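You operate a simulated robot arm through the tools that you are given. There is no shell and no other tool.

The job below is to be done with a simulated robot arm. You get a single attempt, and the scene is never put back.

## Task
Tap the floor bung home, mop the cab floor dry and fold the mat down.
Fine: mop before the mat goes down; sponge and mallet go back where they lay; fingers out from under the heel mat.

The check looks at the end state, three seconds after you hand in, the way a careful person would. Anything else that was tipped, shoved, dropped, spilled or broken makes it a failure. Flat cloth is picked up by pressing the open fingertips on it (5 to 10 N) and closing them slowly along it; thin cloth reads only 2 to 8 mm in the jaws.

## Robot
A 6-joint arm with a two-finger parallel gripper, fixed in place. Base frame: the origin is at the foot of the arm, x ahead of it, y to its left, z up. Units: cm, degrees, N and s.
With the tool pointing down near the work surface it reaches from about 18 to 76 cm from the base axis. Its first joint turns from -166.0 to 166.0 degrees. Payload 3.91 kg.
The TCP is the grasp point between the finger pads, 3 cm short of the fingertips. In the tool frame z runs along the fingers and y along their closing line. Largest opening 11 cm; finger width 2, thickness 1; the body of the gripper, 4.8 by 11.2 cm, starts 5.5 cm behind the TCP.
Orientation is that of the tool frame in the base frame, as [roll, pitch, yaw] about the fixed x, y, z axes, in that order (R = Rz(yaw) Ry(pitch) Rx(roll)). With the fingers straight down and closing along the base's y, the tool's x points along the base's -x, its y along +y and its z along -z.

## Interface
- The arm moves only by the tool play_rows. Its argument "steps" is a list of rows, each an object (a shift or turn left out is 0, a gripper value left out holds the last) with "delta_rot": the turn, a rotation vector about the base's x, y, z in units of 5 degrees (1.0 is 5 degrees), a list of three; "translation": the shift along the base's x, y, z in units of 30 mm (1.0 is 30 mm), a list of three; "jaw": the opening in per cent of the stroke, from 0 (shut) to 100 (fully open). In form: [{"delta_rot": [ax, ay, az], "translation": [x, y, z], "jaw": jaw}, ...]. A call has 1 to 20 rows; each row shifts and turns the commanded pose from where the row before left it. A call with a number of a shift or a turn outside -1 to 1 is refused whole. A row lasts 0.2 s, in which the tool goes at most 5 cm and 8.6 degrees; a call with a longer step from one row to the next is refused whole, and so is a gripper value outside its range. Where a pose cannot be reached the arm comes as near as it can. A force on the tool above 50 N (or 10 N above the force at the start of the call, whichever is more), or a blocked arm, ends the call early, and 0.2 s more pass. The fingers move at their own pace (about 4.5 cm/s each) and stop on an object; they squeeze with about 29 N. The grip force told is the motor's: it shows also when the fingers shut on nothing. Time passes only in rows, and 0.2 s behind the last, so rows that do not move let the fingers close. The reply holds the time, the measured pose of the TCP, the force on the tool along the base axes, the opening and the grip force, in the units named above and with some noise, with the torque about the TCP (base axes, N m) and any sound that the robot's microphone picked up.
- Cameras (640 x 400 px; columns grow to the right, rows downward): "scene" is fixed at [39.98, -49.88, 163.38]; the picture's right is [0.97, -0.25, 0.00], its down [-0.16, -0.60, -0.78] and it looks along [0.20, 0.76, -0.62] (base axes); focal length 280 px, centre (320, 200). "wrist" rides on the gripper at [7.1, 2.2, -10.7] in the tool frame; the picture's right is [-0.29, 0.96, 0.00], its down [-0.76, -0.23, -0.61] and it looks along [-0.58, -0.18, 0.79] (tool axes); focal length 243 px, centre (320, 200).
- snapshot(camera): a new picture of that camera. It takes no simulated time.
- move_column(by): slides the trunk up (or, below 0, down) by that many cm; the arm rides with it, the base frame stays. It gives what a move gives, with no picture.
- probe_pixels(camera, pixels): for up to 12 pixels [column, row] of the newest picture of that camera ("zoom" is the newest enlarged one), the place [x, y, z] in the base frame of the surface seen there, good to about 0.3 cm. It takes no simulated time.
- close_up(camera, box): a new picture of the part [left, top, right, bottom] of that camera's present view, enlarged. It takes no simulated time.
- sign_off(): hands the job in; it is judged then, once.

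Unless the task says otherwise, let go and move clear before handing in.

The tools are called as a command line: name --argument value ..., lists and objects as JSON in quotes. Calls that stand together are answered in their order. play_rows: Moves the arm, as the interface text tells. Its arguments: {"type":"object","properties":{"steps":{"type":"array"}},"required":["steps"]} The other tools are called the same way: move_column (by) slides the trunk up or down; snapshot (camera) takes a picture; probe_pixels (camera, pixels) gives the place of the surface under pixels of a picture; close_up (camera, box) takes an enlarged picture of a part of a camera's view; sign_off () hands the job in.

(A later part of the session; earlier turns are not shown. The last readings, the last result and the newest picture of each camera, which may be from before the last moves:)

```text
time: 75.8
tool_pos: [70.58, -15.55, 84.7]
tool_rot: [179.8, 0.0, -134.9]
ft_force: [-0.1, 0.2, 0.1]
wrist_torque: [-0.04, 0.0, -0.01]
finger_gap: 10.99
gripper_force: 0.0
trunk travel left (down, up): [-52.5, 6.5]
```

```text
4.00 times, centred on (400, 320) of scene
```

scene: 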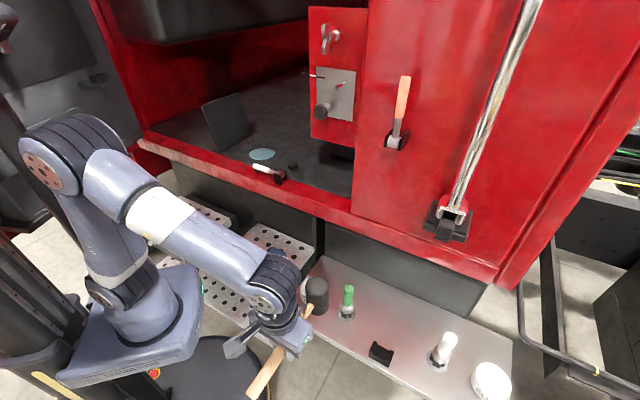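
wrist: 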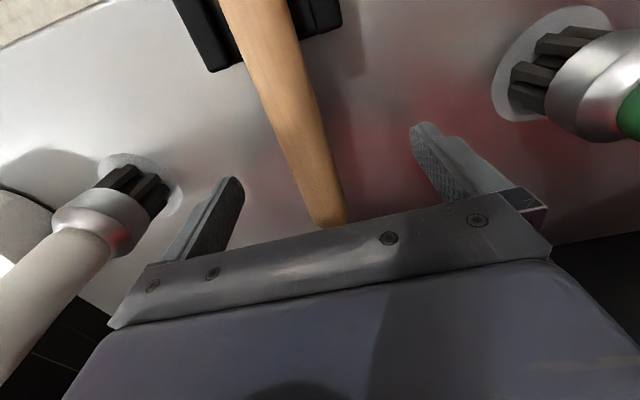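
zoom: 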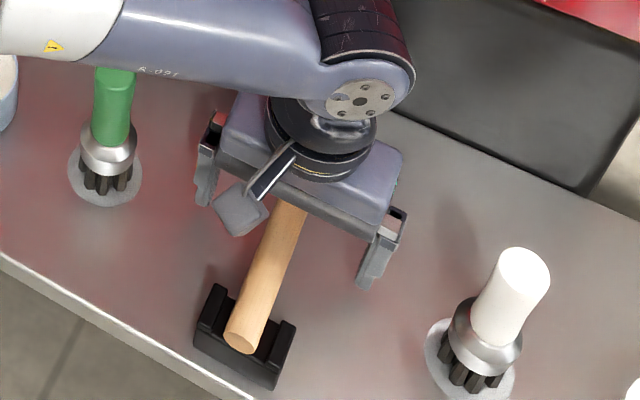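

The mallet is released and lies as before. I'll rise just above the handle, back out along it, and then look.

play_rows --steps '[{"translation": [0, 0, 0.6]}, {"translation": [0, 0, 0.7]}, {"translation": [0, 0, 0.6]}, {"translation": [-0.7, -0.67, 0.1]}, {"translation": [-0.7, -0.67, 0.2]}, {"translation": [-0.7, -0.67, 0.3]}, {"translation": [-0.7, -0.5, 0.8]}, {"translation": [-0.8, 0, 0.9]}, {"translation": [-0.9, 0.2, 0.9]}, {"translation": [-0.9, 0.4, 0.5]}, {"translation": [-0.9, 0.7, 0]}, {"translation": [-0.8, 0.9, 0]}, {"translation": [-0.6, 0.9, 0]}, {}]'

close_up --camera "scene" --box '[360, 270, 440, 370]'

probe_pixels --camera "zoom" --pixels '[[350, 60], [350, 85], [330, 110], [300, 190], [262, 280], [240, 335]]'

snapshot --camera "scene"

```text
time: 78.8
tool_pos: [47.5, -13.66, 101.7]
tool_rot: [179.8, 0.0, -134.9]
ft_force: [0.6, -0.1, -0.2]
wrist_torque: [0.02, -0.01, -0.05]
finger_gap: 11.0
gripper_force: 0.0
trunk travel left (down, up): [-52.5, 6.5]
```

```text
4.00 times, centred on (400, 320) of scene
```

zoom: 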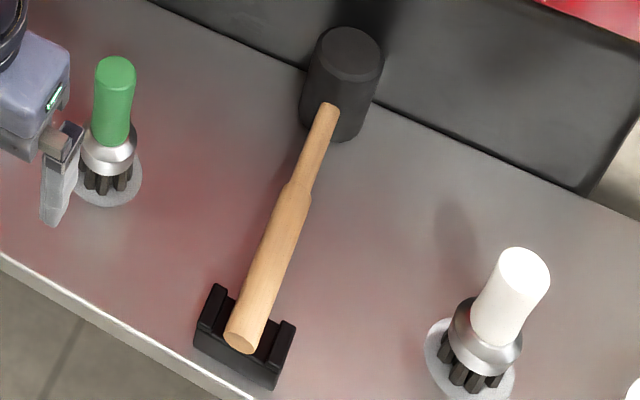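

```text
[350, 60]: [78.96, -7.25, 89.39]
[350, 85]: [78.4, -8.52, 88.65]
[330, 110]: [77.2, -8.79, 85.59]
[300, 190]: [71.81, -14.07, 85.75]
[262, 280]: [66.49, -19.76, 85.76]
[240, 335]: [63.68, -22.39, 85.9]
```

```text
taken
```

scene: 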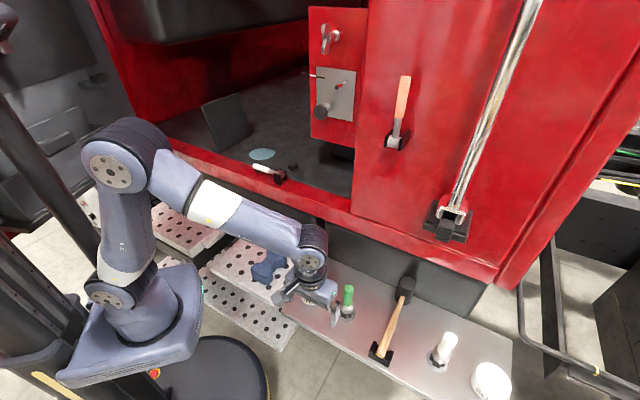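

The mallet's probes match the start to within about 0.3 cm. Next is the sponge: the waist is at about (38.6,13.8), long axis ≈45°, which fits the present yaw, so I'll move above it and look.

play_rows --steps '[{"translation": [-0.297, 0.915, 0]}, {"translation": [-0.297, 0.915, 0]}, {"translation": [-0.297, 0.915, 0]}, {"translation": [-0.297, 0.915, 0]}, {"translation": [-0.297, 0.915, 0]}, {"translation": [-0.297, 0.915, 0]}, {"translation": [-0.297, 0.915, 0]}, {"translation": [-0.297, 0.915, 0]}, {"translation": [-0.297, 0.915, 0]}, {"translation": [-0.297, 0.915, 0]}, {}]'

snapshot --camera "wrist"

close_up --camera "scene" --box '[220, 210, 330, 310]'

```text
time: 81.2
tool_pos: [38.59, 13.68, 101.61]
tool_rot: [179.8, -0.1, -134.9]
ft_force: [0.4, 0.1, 1.0]
wrist_torque: [-0.05, 0.03, 0.02]
finger_gap: 11.02
gripper_force: 0.0
trunk travel left (down, up): [-52.5, 6.5]
```

```text
taken
```

wrist: 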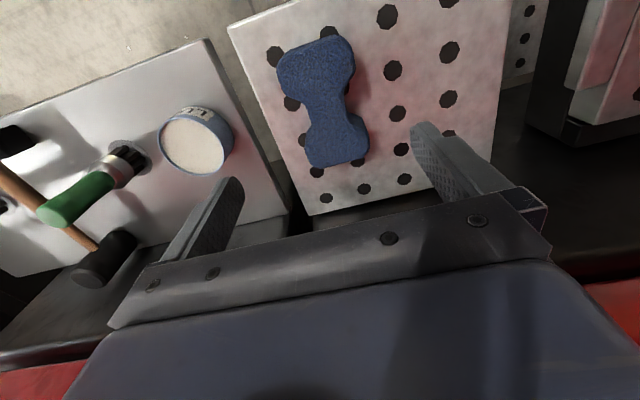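

```text
4.00 times, centred on (275, 260) of scene
```

zoom: 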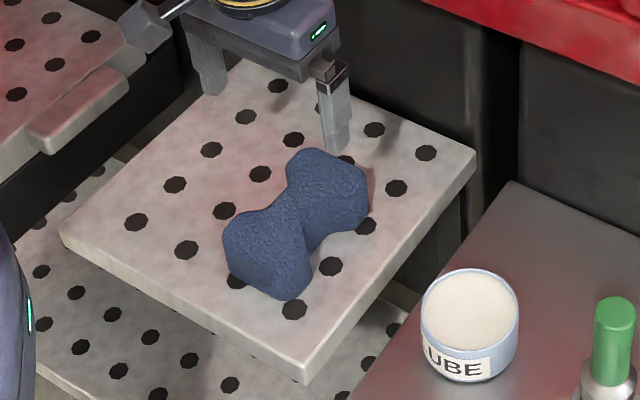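

In the wrist view the whole sponge outline shows, with the waist around (328,108). I'll probe the outline to get its centre and axis.

probe_pixels --camera "wrist" --pixels '[[315, 68], [336, 138], [326, 102], [312, 108], [343, 103], [284, 70], [352, 62], [312, 150], [366, 140], [318, 47], [338, 160], [360, 200]]'

```text
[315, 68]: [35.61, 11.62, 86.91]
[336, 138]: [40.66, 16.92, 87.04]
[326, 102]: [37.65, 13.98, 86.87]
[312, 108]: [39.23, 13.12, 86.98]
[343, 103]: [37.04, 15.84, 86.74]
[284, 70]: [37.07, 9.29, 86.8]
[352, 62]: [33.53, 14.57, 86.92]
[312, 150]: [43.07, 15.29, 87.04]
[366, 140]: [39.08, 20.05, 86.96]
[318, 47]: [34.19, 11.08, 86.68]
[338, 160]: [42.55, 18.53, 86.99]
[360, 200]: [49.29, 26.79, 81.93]
```

The waist centre is at about (38.15,14.65), axis 44.7°, width about 4 cm. I'll descend with fingertips stopping ~1.7 cm above the tread and close on the waist.

play_rows --steps '[{"translation": [-0.147, 0.323, 0]}, {"translation": [0, 0, -0.8]}, {"translation": [0, 0, -0.8]}, {"translation": [0, 0, -0.8]}, {"translation": [0, 0, -0.8]}, {"translation": [0, 0, -0.8]}, {"translation": [0, 0, -0.6]}, {"translation": [0, 0, -0.35]}, {}]'

snapshot --camera "wrist"

close_up --camera "scene" --box '[220, 210, 330, 310]'

```text
time: 83.2
tool_pos: [38.13, 14.64, 86.77]
tool_rot: [179.8, 0.0, -134.9]
ft_force: [1.0, -0.5, 0.2]
wrist_torque: [-0.02, 0.0, 0.01]
finger_gap: 11.0
gripper_force: 0.0
trunk travel left (down, up): [-52.5, 6.5]
```

```text
taken
```

wrist: 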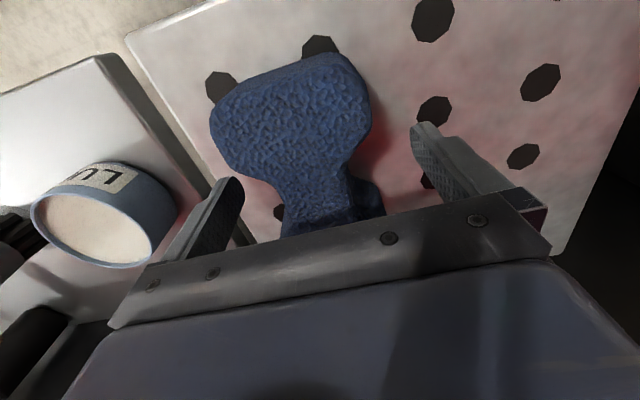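

```text
4.00 times, centred on (275, 260) of scene
```

zoom: 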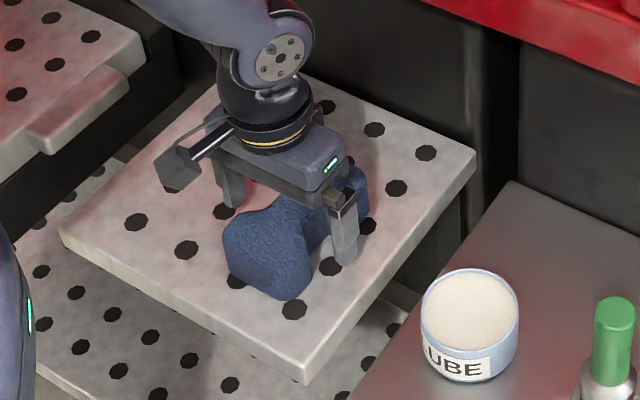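

The narrow waist sits at the TCP (319,188) between the fingers. I'll close and lift.

play_rows --steps '[{"jaw": 0}, {}, {}, {}, {}, {}, {}, {}]'

play_rows --steps '[{"translation": [0, 0, 0.3]}, {"translation": [0, 0, 0.7]}, {"translation": [0, 0, 0.8]}, {}]'

close_up --camera "scene" --box '[220, 210, 330, 310]'

snapshot --camera "wrist"

```text
time: 85.0
tool_pos: [37.98, 14.65, 86.7]
tool_rot: [179.8, 0.0, -134.9]
ft_force: [0.7, 0.3, 0.7]
wrist_torque: [-0.07, -0.06, -0.02]
finger_gap: 3.94
gripper_force: 29.5
trunk travel left (down, up): [-52.5, 6.5]
```

```text
time: 86.0
tool_pos: [38.07, 14.59, 92.25]
tool_rot: [179.7, -0.1, -134.9]
ft_force: [0.1, 0.6, 0.4]
wrist_torque: [0.02, 0.0, -0.02]
finger_gap: 3.9
gripper_force: 28.7
trunk travel left (down, up): [-52.5, 6.5]
```

```text
4.00 times, centred on (275, 260) of scene
```

zoom: 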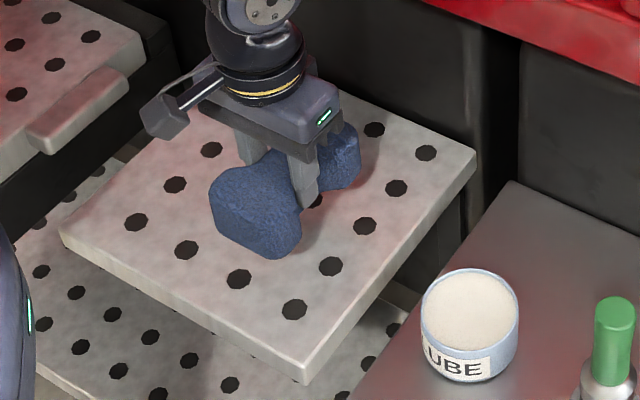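

```text
taken
```

wrist: 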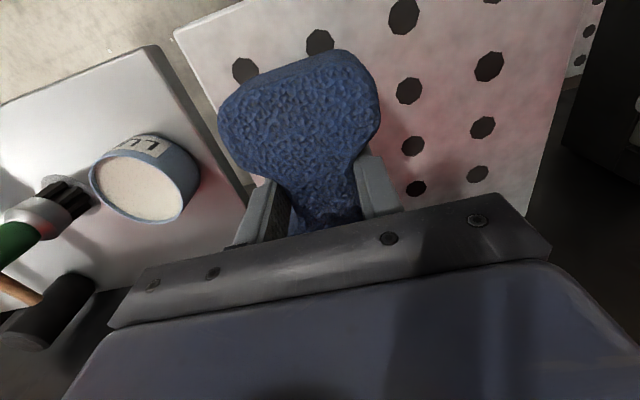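

The sponge is gripped at the waist (3.9 cm), bottom about 4.7 cm below the TCP. I'll lift it high, raise the trunk, and swing over the cab floor.

play_rows --steps '[{"translation": [0, 0, 0.99]}, {"translation": [0, 0, 0.99]}, {"translation": [0, 0, 0.99]}, {"translation": [0, 0, 0.99]}, {"translation": [0, 0, 0.99]}, {"translation": [0, 0, 0.99]}, {"translation": [0, 0, 0.99]}, {"translation": [0, 0, 0.99]}, {"translation": [0, 0, 0.99]}, {}]'

move_column --by 6

play_rows --steps '[{"translation": [0, 0.95, -0.2]}, {"translation": [0, 0.95, -0.2]}, {"translation": [0, 0.95, -0.2]}, {"translation": [0, 0.95, -0.2]}, {"translation": [0, 0.95, -0.2]}, {"translation": [0, 0.95, -0.2]}, {"translation": [0, 0.95, -0.2]}, {"translation": [0, 0.95, -0.2]}, {"translation": [0, 0.95, -0.2]}, {"translation": [0, 0.95, -0.2]}, {"translation": [0, 0.95, -0.2]}, {"translation": [0, 0.95, -0.2]}, {"translation": [0, 0.95, -0.2]}, {}]'

close_up --camera "scene" --box '[190, 60, 320, 190]'

snapshot --camera "wrist"

```text
time: 88.2
tool_pos: [38.19, 14.75, 118.98]
tool_rot: [179.8, -0.1, -134.9]
ft_force: [0.3, -0.5, -0.6]
wrist_torque: [-0.01, 0.02, 0.01]
finger_gap: 3.9
gripper_force: 29.4
trunk travel left (down, up): [-52.5, 6.5]
```

```text
time: 89.2
tool_pos: [38.26, 14.57, 124.91]
tool_rot: [179.8, -0.1, -134.8]
ft_force: [-0.6, 0.0, 0.1]
wrist_torque: [0.01, 0.03, -0.02]
finger_gap: 3.92
gripper_force: 29.1
trunk travel left (down, up): [-58.5, 0.5]
```

```text
time: 92.2
tool_pos: [38.27, 51.81, 117.12]
tool_rot: [179.8, 0.0, -134.9]
ft_force: [-0.1, 0.5, -0.9]
wrist_torque: [-0.03, -0.02, -0.01]
finger_gap: 3.93
gripper_force: 29.5
trunk travel left (down, up): [-58.5, 0.5]
```

```text
3.08 times, centred on (255, 125) of scene
```

zoom: 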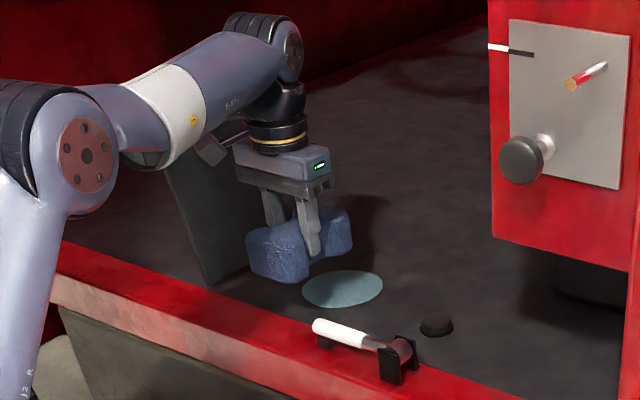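

```text
taken
```

wrist: 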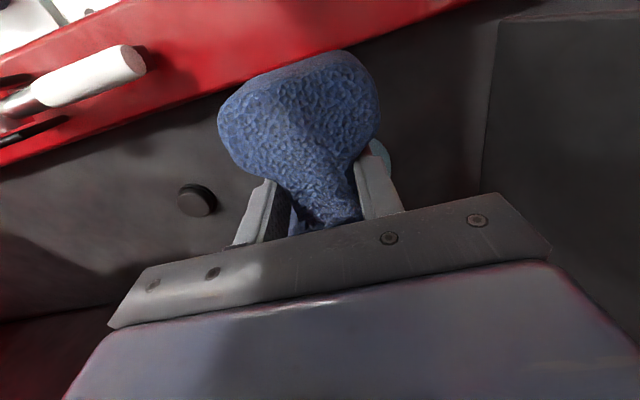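

The sponge is over the near side of the puddle. Before lowering I'll check the forearm and wrist clearance to the standing mat.

close_up --camera "scene" --box '[190, 60, 320, 190]'

probe_pixels --camera "zoom" --pixels '[[140, 150], [190, 115], [215, 80], [280, 45], [275, 105], [275, 160], [205, 150], [185, 185], [250, 200], [230, 240], [345, 225], [285, 245]]'

```text
3.08 times, centred on (255, 125) of scene
```

zoom: 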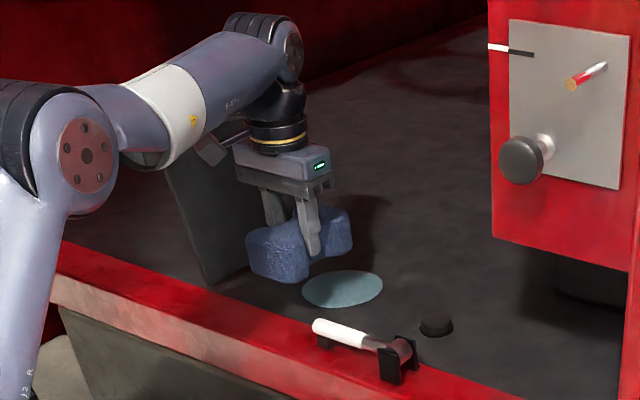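

```text
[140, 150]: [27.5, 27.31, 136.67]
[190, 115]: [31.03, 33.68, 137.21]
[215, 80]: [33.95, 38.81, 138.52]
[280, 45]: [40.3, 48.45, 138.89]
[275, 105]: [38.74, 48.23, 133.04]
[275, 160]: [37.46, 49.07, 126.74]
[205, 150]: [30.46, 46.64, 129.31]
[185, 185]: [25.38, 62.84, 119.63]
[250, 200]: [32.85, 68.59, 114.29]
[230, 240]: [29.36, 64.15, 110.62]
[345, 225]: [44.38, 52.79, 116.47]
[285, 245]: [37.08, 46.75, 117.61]
```

Clearances to the mat are fine (it starts at n≈62, and the camera stays clear). I'll move to the right side of the puddle and lower to contact.

play_rows --steps '[{"translation": [0.8, 0.02, -0.4]}, {"translation": [0.8, 0.02, -0.5]}, {"translation": [0.75, 0.02, -0.5]}, {"translation": [0, 0, -0.4]}, {"translation": [0, 0, -0.25]}, {}]'

play_rows --steps '[{"translation": [0, 0, -0.15]}, {"translation": [0, 0, -0.1]}, {}]'

close_up --camera "scene" --box '[210, 100, 320, 180]'

```text
time: 93.6
tool_pos: [45.27, 51.97, 110.76]
tool_rot: [179.8, 0.0, -134.9]
ft_force: [0.1, -0.6, -0.2]
wrist_torque: [0.03, 0.02, 0.01]
finger_gap: 3.91
gripper_force: 29.2
trunk travel left (down, up): [-58.5, 0.5]
```

```text
time: 94.4
tool_pos: [45.36, 51.95, 110.2]
tool_rot: [179.9, 0.0, -134.9]
ft_force: [0.1, -0.3, -1.1]
wrist_torque: [0.0, 0.04, 0.0]
finger_gap: 3.91
gripper_force: 29.3
trunk travel left (down, up): [-58.5, 0.5]
```

```text
5.00 times, centred on (265, 140) of scene
```

zoom: 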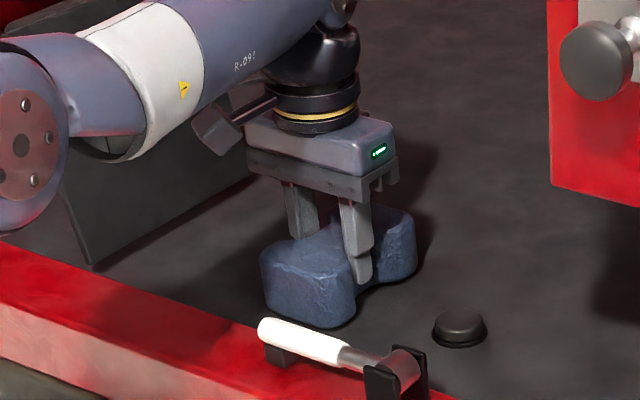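

Nearly touching, with no force yet. I'll lower in small steps until about 5 N.

play_rows --steps '[{"translation": [0, 0, -0.08]}, {"translation": [0, 0, -0.05]}, {}]'

play_rows --steps '[{"translation": [0, 0, -0.05]}, {}]'

```text
time: 95.2
tool_pos: [45.29, 51.85, 109.78]
tool_rot: [179.7, 0.0, -134.9]
ft_force: [0.4, 1.4, -0.2]
wrist_torque: [-0.04, 0.03, 0.02]
finger_gap: 3.91
gripper_force: 28.9
trunk travel left (down, up): [-58.5, 0.5]
```

```text
time: 95.8
tool_pos: [45.21, 51.98, 109.69]
tool_rot: [179.9, 0.0, -134.8]
ft_force: [0.4, -0.2, 3.7]
wrist_torque: [-0.18, -0.09, 0.01]
finger_gap: 3.87
gripper_force: 28.7
trunk travel left (down, up): [-58.5, 0.5]
```

Contact is made at about 4 N. I'll sweep slowly across the puddle away from the bung.

play_rows --steps '[{"translation": [-0.3, 0.3, -0.04]}, {"translation": [-0.35, 0.35, 0]}, {"translation": [-0.35, 0.35, 0]}, {"translation": [-0.35, 0.35, 0]}, {"translation": [-0.35, 0.35, 0]}, {"translation": [-0.35, 0.35, 0]}, {"translation": [-0.35, 0.35, 0]}, {}]'

close_up --camera "scene" --box '[210, 100, 320, 180]'

snapshot --camera "wrist"

```text
time: 97.6
tool_pos: [38.22, 58.99, 109.77]
tool_rot: [179.7, 0.2, -134.9]
ft_force: [6.3, -3.8, 17.5]
wrist_torque: [-0.3, -0.16, -0.07]
finger_gap: 3.92
gripper_force: 29.4
trunk travel left (down, up): [-58.5, 0.5]
```

```text
5.00 times, centred on (265, 140) of scene
```

zoom: 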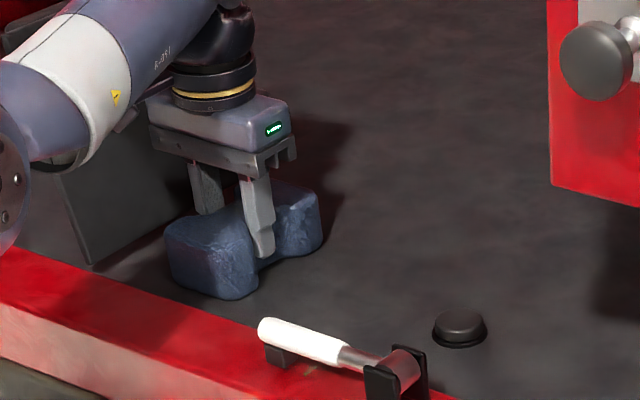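

```text
taken
```

wrist: 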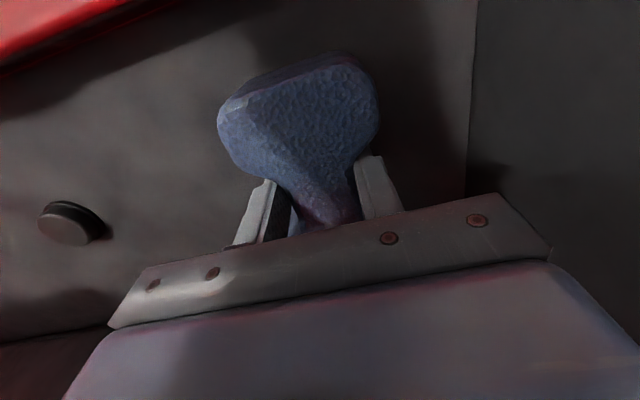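

The puddle has vanished along the swept strip, with 17 N on the floor. I'll ease slightly, shift 1.5 cm further in, and sweep back to catch the rest.

play_rows --steps '[{"translation": [0.15, 0.15, 0.04]}, {"translation": [0.2, 0.2, 0.02]}, {"translation": [0.35, -0.35, 0]}, {"translation": [0.35, -0.35, 0]}, {"translation": [0.35, -0.35, 0]}, {"translation": [0.35, -0.35, 0]}, {"translation": [0.35, -0.35, 0]}, {"translation": [0.35, -0.35, 0]}, {"translation": [0.35, -0.35, 0]}, {}]'

close_up --camera "scene" --box '[210, 100, 320, 180]'

snapshot --camera "wrist"

```text
time: 99.8
tool_pos: [46.12, 52.31, 109.64]
tool_rot: [179.7, 0.0, -134.9]
ft_force: [-3.6, 2.8, 10.0]
wrist_torque: [-0.03, -0.11, -0.01]
finger_gap: 3.93
gripper_force: 28.7
out of reach, approached as far as the arm can: row 2
trunk travel left (down, up): [-58.5, 0.5]
```

```text
5.00 times, centred on (265, 140) of scene
```

zoom: 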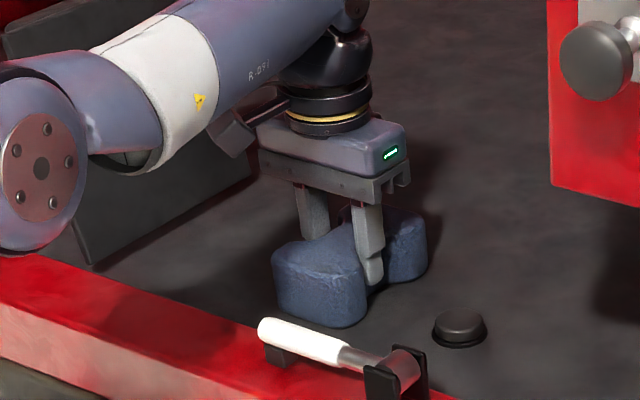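

```text
taken
```

wrist: 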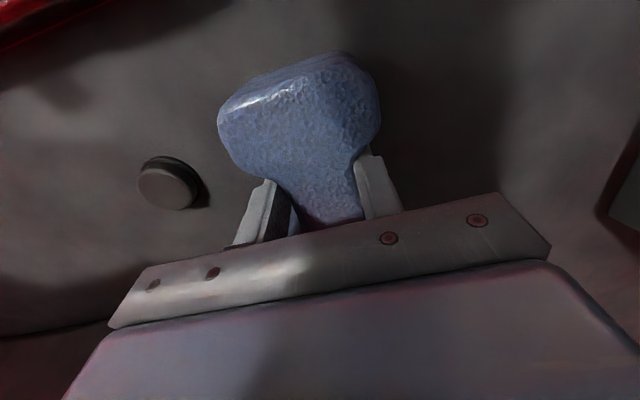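

No puddle is visible on the uncovered floor. I'll lift the sponge and check underneath and around.

play_rows --steps '[{"translation": [0, 0, 0.6]}, {"translation": [-0.5, -0.3, 0.9]}, {"translation": [-0.6, -0.6, 0.9]}, {"translation": [-0.6, -0.9, 0.6]}, {"translation": [-0.6, -0.9, 0.3]}, {"translation": [-0.5, -0.9, 0.2]}, {"translation": [-0.3, -0.9, 0]}, {"translation": [-0.2, -0.9, 0]}, {}]'

close_up --camera "scene" --box '[200, 80, 330, 190]'

snapshot --camera "scene"

snapshot --camera "wrist"

```text
time: 101.8
tool_pos: [36.55, 36.07, 120.04]
tool_rot: [179.8, 0.0, -134.9]
ft_force: [0.0, 0.7, -0.2]
wrist_torque: [0.05, -0.02, -0.01]
finger_gap: 3.89
gripper_force: 29.0
trunk travel left (down, up): [-58.5, 0.5]
```

```text
3.64 times, centred on (265, 135) of scene
```

zoom: 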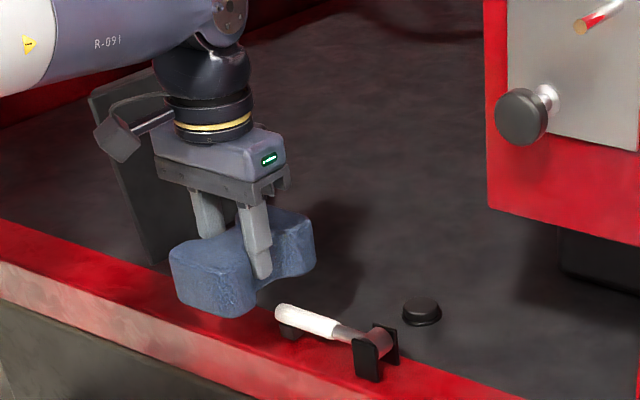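

```text
taken
```

scene: 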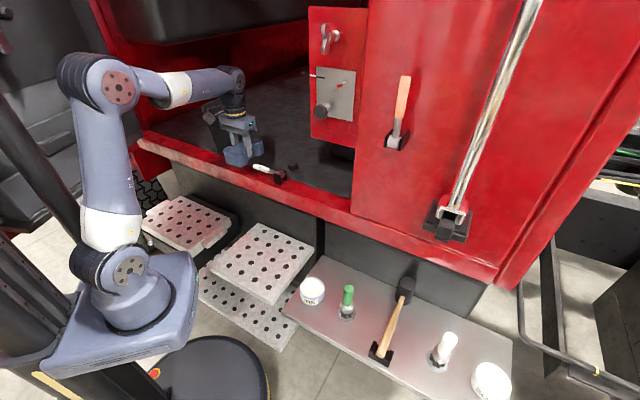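

```text
taken
```

wrist: 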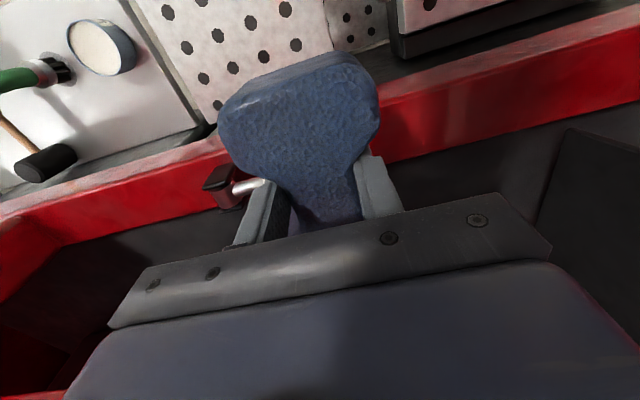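

The puddle spot is still partly hidden by the sponge. I'll move back over the step and look at the whole floor.

play_rows --steps '[{"translation": [0.065, -0.89, 0.05]}, {"translation": [0.065, -0.89, 0.05]}, {"translation": [0.065, -0.89, 0]}, {"translation": [0.065, -0.89, 0]}, {"translation": [0.065, -0.89, 0]}, {"translation": [0.065, -0.89, 0]}, {"translation": [0.065, -0.89, 0]}, {"translation": [0.065, -0.89, 0]}, {}]'

close_up --camera "scene" --box '[200, 80, 330, 190]'

move_column --by -6

```text
time: 103.8
tool_pos: [37.97, 14.86, 120.6]
tool_rot: [179.9, 0.0, -134.9]
ft_force: [0.1, -1.0, -0.8]
wrist_torque: [-0.01, -0.03, 0.01]
finger_gap: 3.89
gripper_force: 28.9
trunk travel left (down, up): [-58.5, 0.5]
```

```text
3.64 times, centred on (265, 135) of scene
```

zoom: 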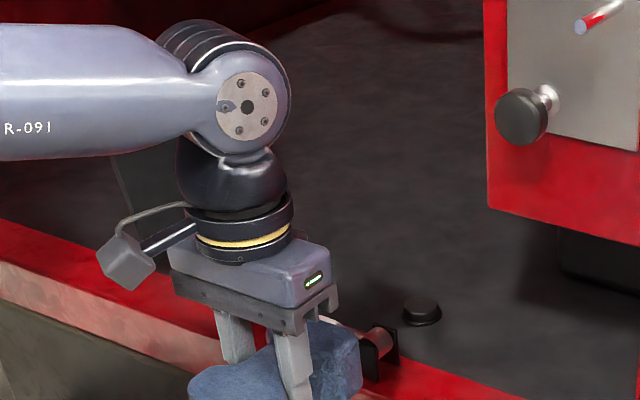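

```text
time: 104.8
tool_pos: [37.98, 14.91, 114.59]
tool_rot: [179.8, 0.0, -134.8]
ft_force: [-0.5, 0.2, -1.2]
wrist_torque: [0.0, 0.02, -0.01]
finger_gap: 3.92
gripper_force: 29.0
trunk travel left (down, up): [-52.5, 6.5]
```

The arm blocks that view, so I'll lower toward the step and look again before releasing the sponge.

play_rows --steps '[{"translation": [0.03, -0.08, -0.93]}, {"translation": [0, 0, -0.93]}, {"translation": [0, 0, -0.93]}, {"translation": [0, 0, -0.93]}, {"translation": [0, 0, -0.93]}, {"translation": [0, 0, -0.93]}, {"translation": [0, 0, -0.93]}, {"translation": [0, 0, -0.93]}, {}]'

close_up --camera "scene" --box '[190, 80, 320, 190]'

close_up --camera "scene" --box '[220, 210, 330, 310]'

```text
time: 106.8
tool_pos: [38.01, 14.73, 92.03]
tool_rot: [179.8, 0.0, -134.8]
ft_force: [-1.0, 1.0, 0.1]
wrist_torque: [-0.02, -0.02, -0.02]
finger_gap: 3.91
gripper_force: 29.1
trunk travel left (down, up): [-52.5, 6.5]
```

```text
3.64 times, centred on (255, 135) of scene
```

zoom: 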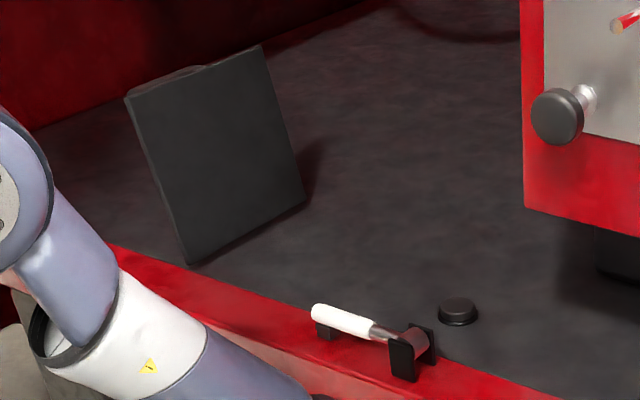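

```text
4.00 times, centred on (275, 260) of scene
```

zoom: 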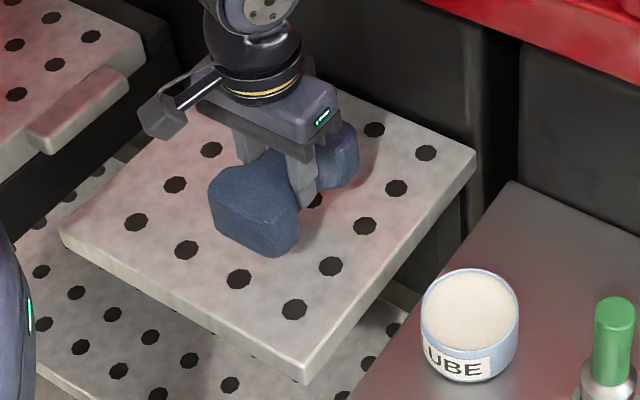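

The floor is dry and the bung is seated. I'll set the sponge down where it lay and release it.

play_rows --steps '[{"translation": [0.03, -0.02, -0.7]}, {"translation": [0, 0, -0.6]}, {"translation": [0, 0, -0.3]}, {"translation": [0, 0, -0.15]}, {}]'

play_rows --steps '[{"translation": [0, 0, -0.03], "jaw": 45}, {}, {}, {"jaw": 100}, {}, {}, {}, {"translation": [0, 0, 0.5]}, {"translation": [0, 0, 0.8]}, {"translation": [0, 0, 0.9]}, {"translation": [0, 0, 0.9]}, {"translation": [0, 0, 0.9]}, {}]'

snapshot --camera "wrist"

close_up --camera "scene" --box '[220, 210, 330, 310]'

```text
time: 108.0
tool_pos: [38.21, 14.66, 86.85]
tool_rot: [179.8, 0.0, -134.9]
ft_force: [0.1, 0.8, 0.7]
wrist_torque: [0.0, -0.03, 0.01]
finger_gap: 3.89
gripper_force: 29.1
trunk travel left (down, up): [-52.5, 6.5]
```

```text
time: 110.8
tool_pos: [38.04, 14.65, 98.88]
tool_rot: [179.8, -0.1, -135.0]
ft_force: [0.7, 0.4, -0.3]
wrist_torque: [0.0, 0.02, -0.01]
finger_gap: 11.0
gripper_force: 0.1
trunk travel left (down, up): [-52.5, 6.5]
```

```text
taken
```

wrist: 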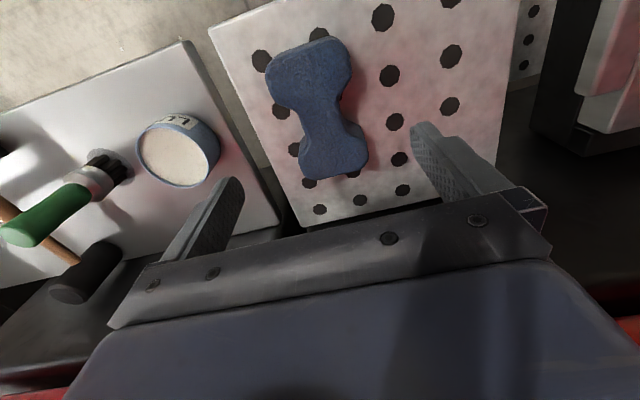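

```text
4.00 times, centred on (275, 260) of scene
```

zoom: 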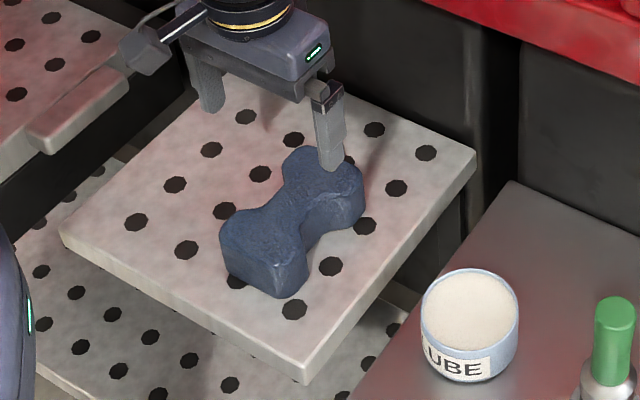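

The sponge is back where it lay, within about 0.2 cm. Now I'll study the mat's thickness and what is behind it before choosing how to push it over.

close_up --camera "scene" --box '[190, 85, 260, 160]'

probe_pixels --camera "zoom" --pixels '[[175, 120], [190, 200], [215, 300], [240, 355], [240, 100], [300, 75], [350, 45], [400, 35], [385, 180], [440, 270], [300, 330], [200, 105]]'

```text
5.33 times, centred on (225, 122) of scene
```

zoom: 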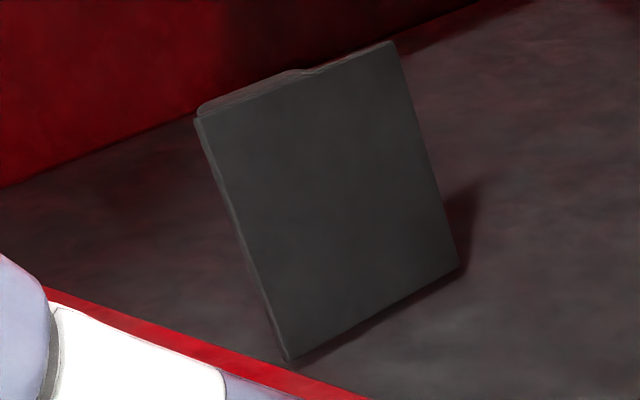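

```text
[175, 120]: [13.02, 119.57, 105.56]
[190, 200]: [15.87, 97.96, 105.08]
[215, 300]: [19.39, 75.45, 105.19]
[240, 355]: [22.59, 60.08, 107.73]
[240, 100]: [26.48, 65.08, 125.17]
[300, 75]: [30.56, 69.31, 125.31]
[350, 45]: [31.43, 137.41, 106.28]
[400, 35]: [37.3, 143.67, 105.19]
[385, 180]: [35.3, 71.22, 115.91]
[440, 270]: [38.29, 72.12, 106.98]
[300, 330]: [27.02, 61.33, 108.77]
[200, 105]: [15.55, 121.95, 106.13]
```

The mat's face direction is 45°, its near edge is at n≈61, its top is at z≈125, and it has a thicker pad on its back. I'll push it from behind with closed, outward-tilted fingers so they end up on top rather than under; first I'll rise and swing to a stand-off outside the cab.

play_rows --steps '[{"translation": [0, 0, 0.97], "jaw": 0}, {"translation": [0, 0, 0.97]}, {"translation": [0, 0, 0.97]}, {"translation": [0, 0, 0.97]}, {"translation": [0, 0, 0.97]}, {"translation": [0, 0, 0.97]}, {"translation": [0, 0, 0.97]}, {"translation": [0, 0, 0.97]}, {"translation": [0, 0, 0.97]}, {"translation": [0, 0, 0.97]}, {}]'

play_rows --steps '[{"translation": [-0.59, 0.926, 0], "delta_rot": [0.47, -0.47, 0]}, {"translation": [-0.59, 0.926, 0], "delta_rot": [0.47, -0.47, 0]}, {"translation": [-0.59, 0.926, 0], "delta_rot": [0.47, -0.47, 0]}, {"translation": [-0.59, 0.926, 0], "delta_rot": [0.47, -0.47, 0]}, {"translation": [-0.59, 0.926, 0], "delta_rot": [0.47, -0.47, 0]}, {"translation": [-0.59, 0.926, 0], "delta_rot": [0.47, -0.47, 0]}, {"translation": [-0.59, 0.926, 0], "delta_rot": [0.47, -0.47, 0]}, {"translation": [-0.59, 0.926, 0], "delta_rot": [0.47, -0.47, 0]}, {"translation": [-0.59, 0.926, 0], "delta_rot": [0.47, -0.47, 0]}, {"translation": [-0.59, 0.926, 0], "delta_rot": [0.47, -0.47, 0]}, {"translation": [-0.59, 0.926, 0], "delta_rot": [0.47, -0.47, 0]}, {"translation": [-0.59, 0.926, 0], "delta_rot": [0.47, -0.47, 0]}, {"translation": [-0.59, 0.926, 0], "delta_rot": [0.47, -0.47, 0]}, {"translation": [-0.59, 0.926, 0], "delta_rot": [0.47, -0.47, 0]}, {"translation": [-0.59, 0.926, 0], "delta_rot": [0.47, -0.47, 0]}, {}]'

snapshot --camera "scene"

snapshot --camera "wrist"

```text
time: 113.2
tool_pos: [37.99, 14.66, 127.92]
tool_rot: [179.9, -0.1, -134.9]
ft_force: [-0.3, 0.5, 0.3]
wrist_torque: [0.01, 0.0, -0.02]
finger_gap: 0.0
gripper_force: 29.2
trunk travel left (down, up): [-52.5, 6.5]
```

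```text
time: 116.6
tool_pos: [11.41, 56.33, 128.11]
tool_rot: [179.8, 49.8, -134.8]
ft_force: [0.1, -0.7, -0.4]
wrist_torque: [-0.02, -0.06, -0.02]
finger_gap: 0.0
gripper_force: 28.8
trunk travel left (down, up): [-52.5, 6.5]
```

```text
taken
```

scene: 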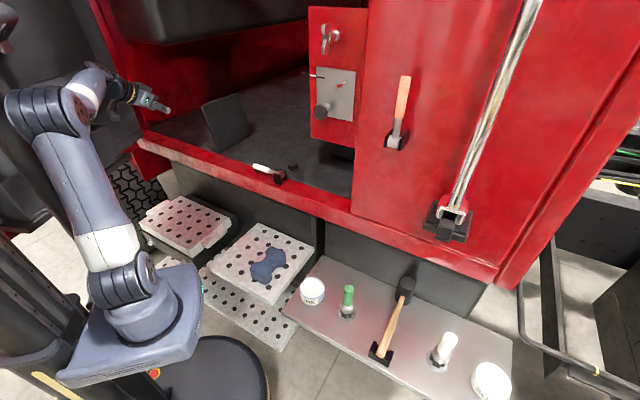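

```text
taken
```

wrist: 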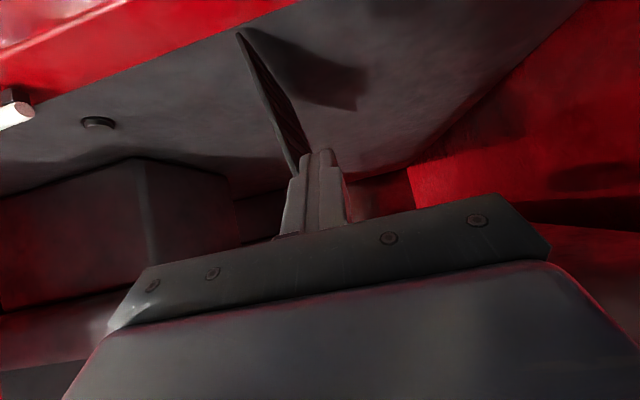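

The wrist view shows the mat edge-on from (240,35) to (300,175), and the finger at (320,180) is on its back side (image right is -u). I'll zoom in and probe its back surface.

close_up --camera "wrist" --box '[200, 10, 380, 200]'

probe_pixels --camera "wrist" --pixels '[[243, 42], [252, 65], [262, 85], [272, 100], [280, 110], [285, 125], [292, 140], [296, 160], [290, 110], [300, 145], [275, 120], [310, 100]]'

```text
2.11 times, centred on (290, 105) of wrist
```

zoom: 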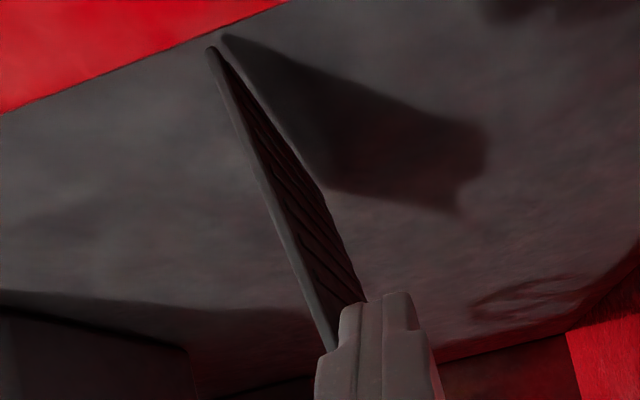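

```text
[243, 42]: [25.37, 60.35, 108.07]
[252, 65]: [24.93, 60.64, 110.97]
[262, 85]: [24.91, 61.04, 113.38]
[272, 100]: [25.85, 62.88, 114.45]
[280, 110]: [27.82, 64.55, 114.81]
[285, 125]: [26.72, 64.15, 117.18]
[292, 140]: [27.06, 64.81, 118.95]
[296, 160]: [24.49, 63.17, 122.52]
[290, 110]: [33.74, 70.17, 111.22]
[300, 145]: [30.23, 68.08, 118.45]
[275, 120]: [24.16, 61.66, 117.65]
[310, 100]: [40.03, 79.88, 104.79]
```

The mat's back face is at u≈-26.7 at z 118 and my finger is at u≈-31.8, so there is room. I'll drop to z≈119 and slide in behind the near edge.

play_rows --steps '[{"translation": [0, 0, -0.9]}, {"translation": [0, 0, -0.9]}, {"translation": [0, 0, -0.9]}, {"translation": [0, 0, -0.3]}, {"translation": [0.68, 0.68, 0]}, {"translation": [0.68, 0.68, 0]}, {"translation": [0.68, 0.68, 0]}, {"translation": [0.68, 0.68, 0]}, {"translation": [0.68, 0.68, 0]}, {}]'

close_up --camera "scene" --box '[170, 70, 280, 170]'

snapshot --camera "wrist"

```text
time: 118.8
tool_pos: [21.78, 66.4, 118.96]
tool_rot: [-180.0, 49.8, -134.9]
ft_force: [-0.1, -0.6, 1.4]
wrist_torque: [-0.04, 0.0, 0.02]
finger_gap: 0.0
gripper_force: 29.3
trunk travel left (down, up): [-52.5, 6.5]
```

```text
4.00 times, centred on (225, 120) of scene
```

zoom: 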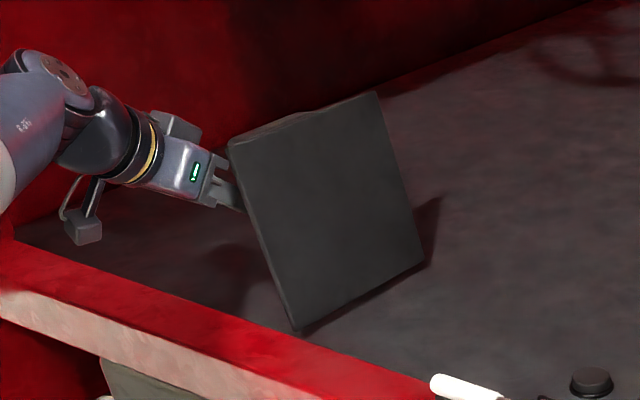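

```text
taken
```

wrist: 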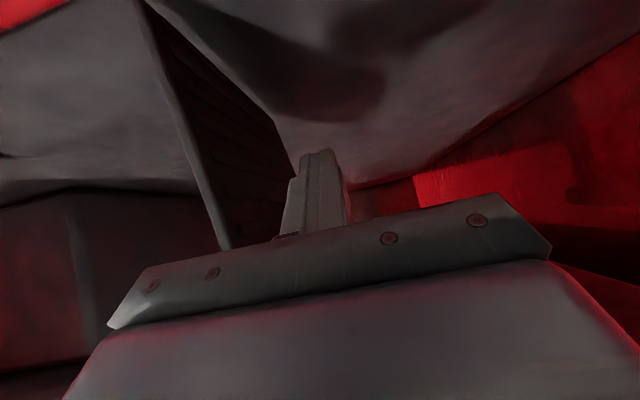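

The fingers are behind the mat, clear of it. I'll push slowly along +u and watch the force.

play_rows --steps '[{"translation": [0.236, -0.236, 0]}, {"translation": [0.236, -0.236, 0]}, {"translation": [0.236, -0.236, 0]}, {"translation": [0.236, -0.236, 0]}, {"translation": [0.236, -0.236, 0]}, {"translation": [0.236, -0.236, 0]}, {}]'

close_up --camera "scene" --box '[170, 70, 280, 170]'

snapshot --camera "wrist"

```text
time: 120.4
tool_pos: [25.98, 62.24, 118.96]
tool_rot: [179.9, 49.8, -134.8]
ft_force: [-0.8, -0.6, 1.7]
wrist_torque: [-0.01, 0.01, 0.0]
finger_gap: 0.0
gripper_force: 28.9
trunk travel left (down, up): [-52.5, 6.5]
```

```text
4.00 times, centred on (225, 120) of scene
```

zoom: 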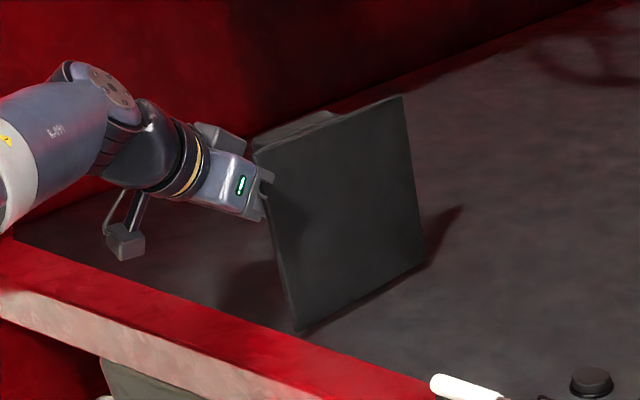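

```text
taken
```

wrist: 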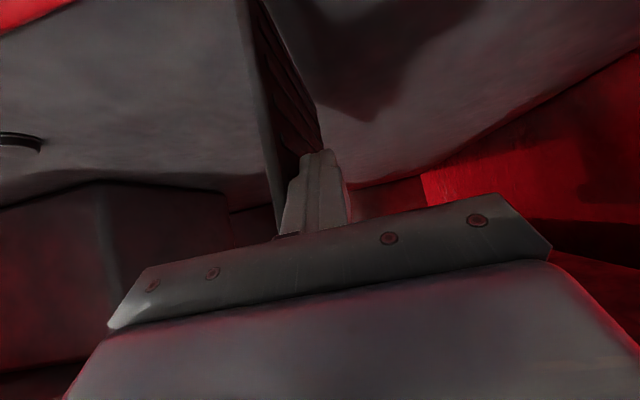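

The mat has come up to vertical with only light force. I'll keep pushing past vertical.

play_rows --steps '[{"translation": [0.236, -0.236, 0]}, {"translation": [0.236, -0.236, 0]}, {"translation": [0.236, -0.236, 0]}, {"translation": [0.236, -0.236, 0]}, {}]'

close_up --camera "scene" --box '[170, 70, 300, 180]'

```text
time: 121.6
tool_pos: [28.9, 59.28, 118.91]
tool_rot: [179.9, 49.7, -134.8]
ft_force: [0.5, 0.1, 0.2]
wrist_torque: [0.0, 0.0, 0.01]
finger_gap: 0.0
gripper_force: 29.0
trunk travel left (down, up): [-52.5, 6.5]
```

```text
3.64 times, centred on (235, 125) of scene
```

zoom: 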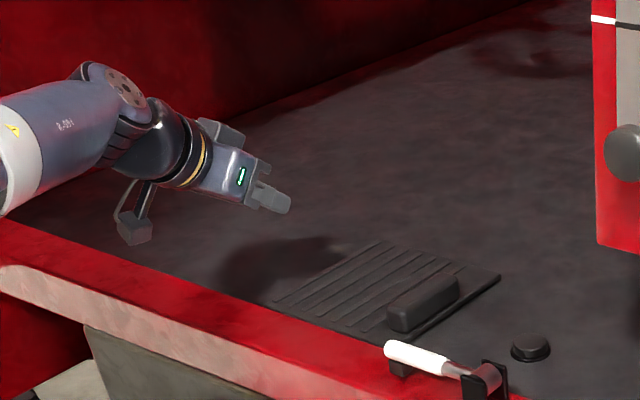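

The mat has gone over and lies flat, ribbed side and heel pad up, with the fingers well above it. I'll check that it's flat and clear of the bung.

close_up --camera "scene" --box '[230, 120, 320, 180]'

probe_pixels --camera "zoom" --pixels '[[120, 210], [200, 150], [270, 110], [260, 190], [330, 150], [260, 260], [370, 260], [480, 150], [430, 225], [300, 270], [160, 260], [400, 215]]'

```text
6.67 times, centred on (275, 150) of scene
```

zoom: 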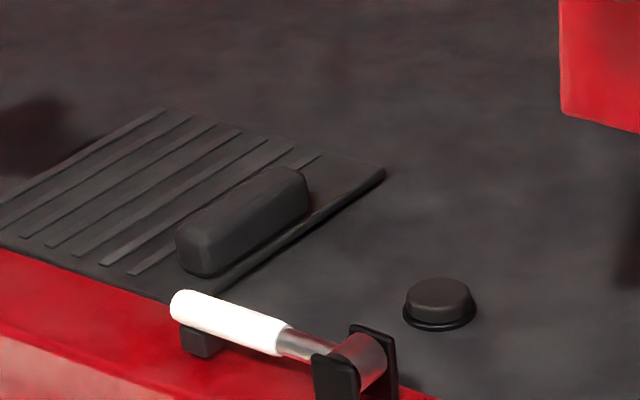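

```text
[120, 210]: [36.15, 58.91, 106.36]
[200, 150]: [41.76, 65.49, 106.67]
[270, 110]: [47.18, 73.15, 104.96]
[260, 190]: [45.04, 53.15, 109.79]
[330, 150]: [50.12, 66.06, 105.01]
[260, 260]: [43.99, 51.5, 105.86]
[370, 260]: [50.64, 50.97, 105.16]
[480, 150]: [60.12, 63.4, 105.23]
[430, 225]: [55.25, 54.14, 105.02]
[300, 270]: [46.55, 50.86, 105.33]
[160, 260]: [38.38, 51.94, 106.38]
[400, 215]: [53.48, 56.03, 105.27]
```

The mat is flat (top z≈106.4, about its own thickness above the floor) and clear of the bung. I'll withdraw and bring the tool upright near its starting place.

play_rows --steps '[{"translation": [-0.4, -0.4, 0.6]}, {"translation": [-0.5, -0.5, 0.6]}, {"translation": [-0.5, -0.5, 0.6]}, {"translation": [-0.3, -0.8, 0.5], "delta_rot": [-0.7, 0.7, 0]}, {"translation": [0, -0.8, 0.5], "delta_rot": [-0.7, 0.7, 0]}, {"translation": [0, -0.8, 0.5], "delta_rot": [-0.7, 0.7, 0]}, {"translation": [0, -0.8, 0.5], "delta_rot": [-0.7, 0.7, 0]}, {"translation": [0, -0.8, 0.5], "delta_rot": [-0.7, 0.7, 0]}, {"translation": [0, -0.8, 0.5], "delta_rot": [-0.7, 0.7, 0]}, {"translation": [0, -0.8, 0.5], "delta_rot": [-0.7, 0.7, 0]}, {"translation": [0, -0.8, 0.2], "delta_rot": [-0.7, 0.7, 0]}, {"translation": [0, -0.8, 0], "delta_rot": [-0.7, 0.7, 0]}, {"translation": [0, -0.8, 0], "delta_rot": [-0.7, 0.7, 0]}, {"jaw": 100}, {}, {}]'

snapshot --camera "scene"

close_up --camera "scene" --box '[200, 90, 330, 190]'

close_up --camera "scene" --box '[270, 140, 310, 180]'

close_up --camera "scene" --box '[230, 235, 310, 300]'

```text
time: 125.0
tool_pos: [23.7, 31.19, 135.44]
tool_rot: [179.7, 0.3, -134.9]
ft_force: [0.5, -0.2, 0.1]
wrist_torque: [0.0, 0.0, -0.01]
finger_gap: 6.85
gripper_force: 0.2
trunk travel left (down, up): [-52.5, 6.5]
```

```text
taken
```

scene: 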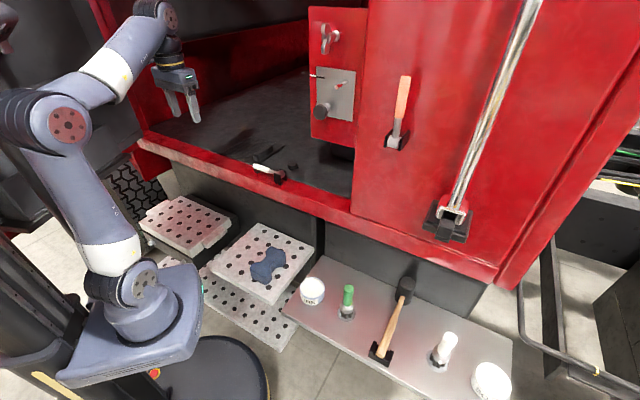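

```text
4.00 times, centred on (265, 140) of scene
```

zoom: 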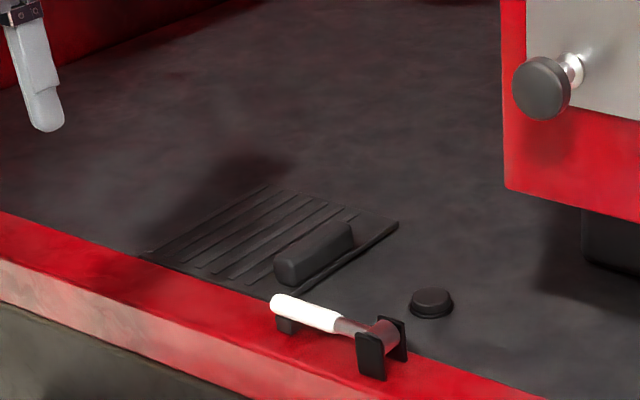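

```text
10.00 times, centred on (290, 160) of scene
```

zoom: 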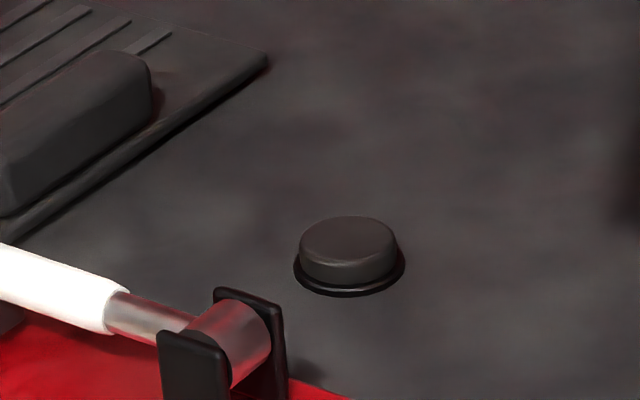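

```text
6.15 times, centred on (270, 268) of scene
```

zoom: 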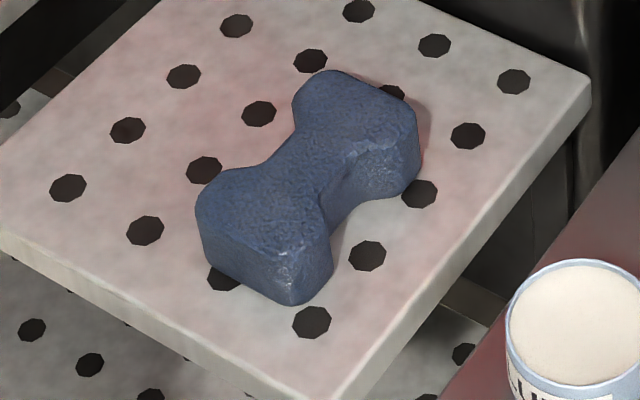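

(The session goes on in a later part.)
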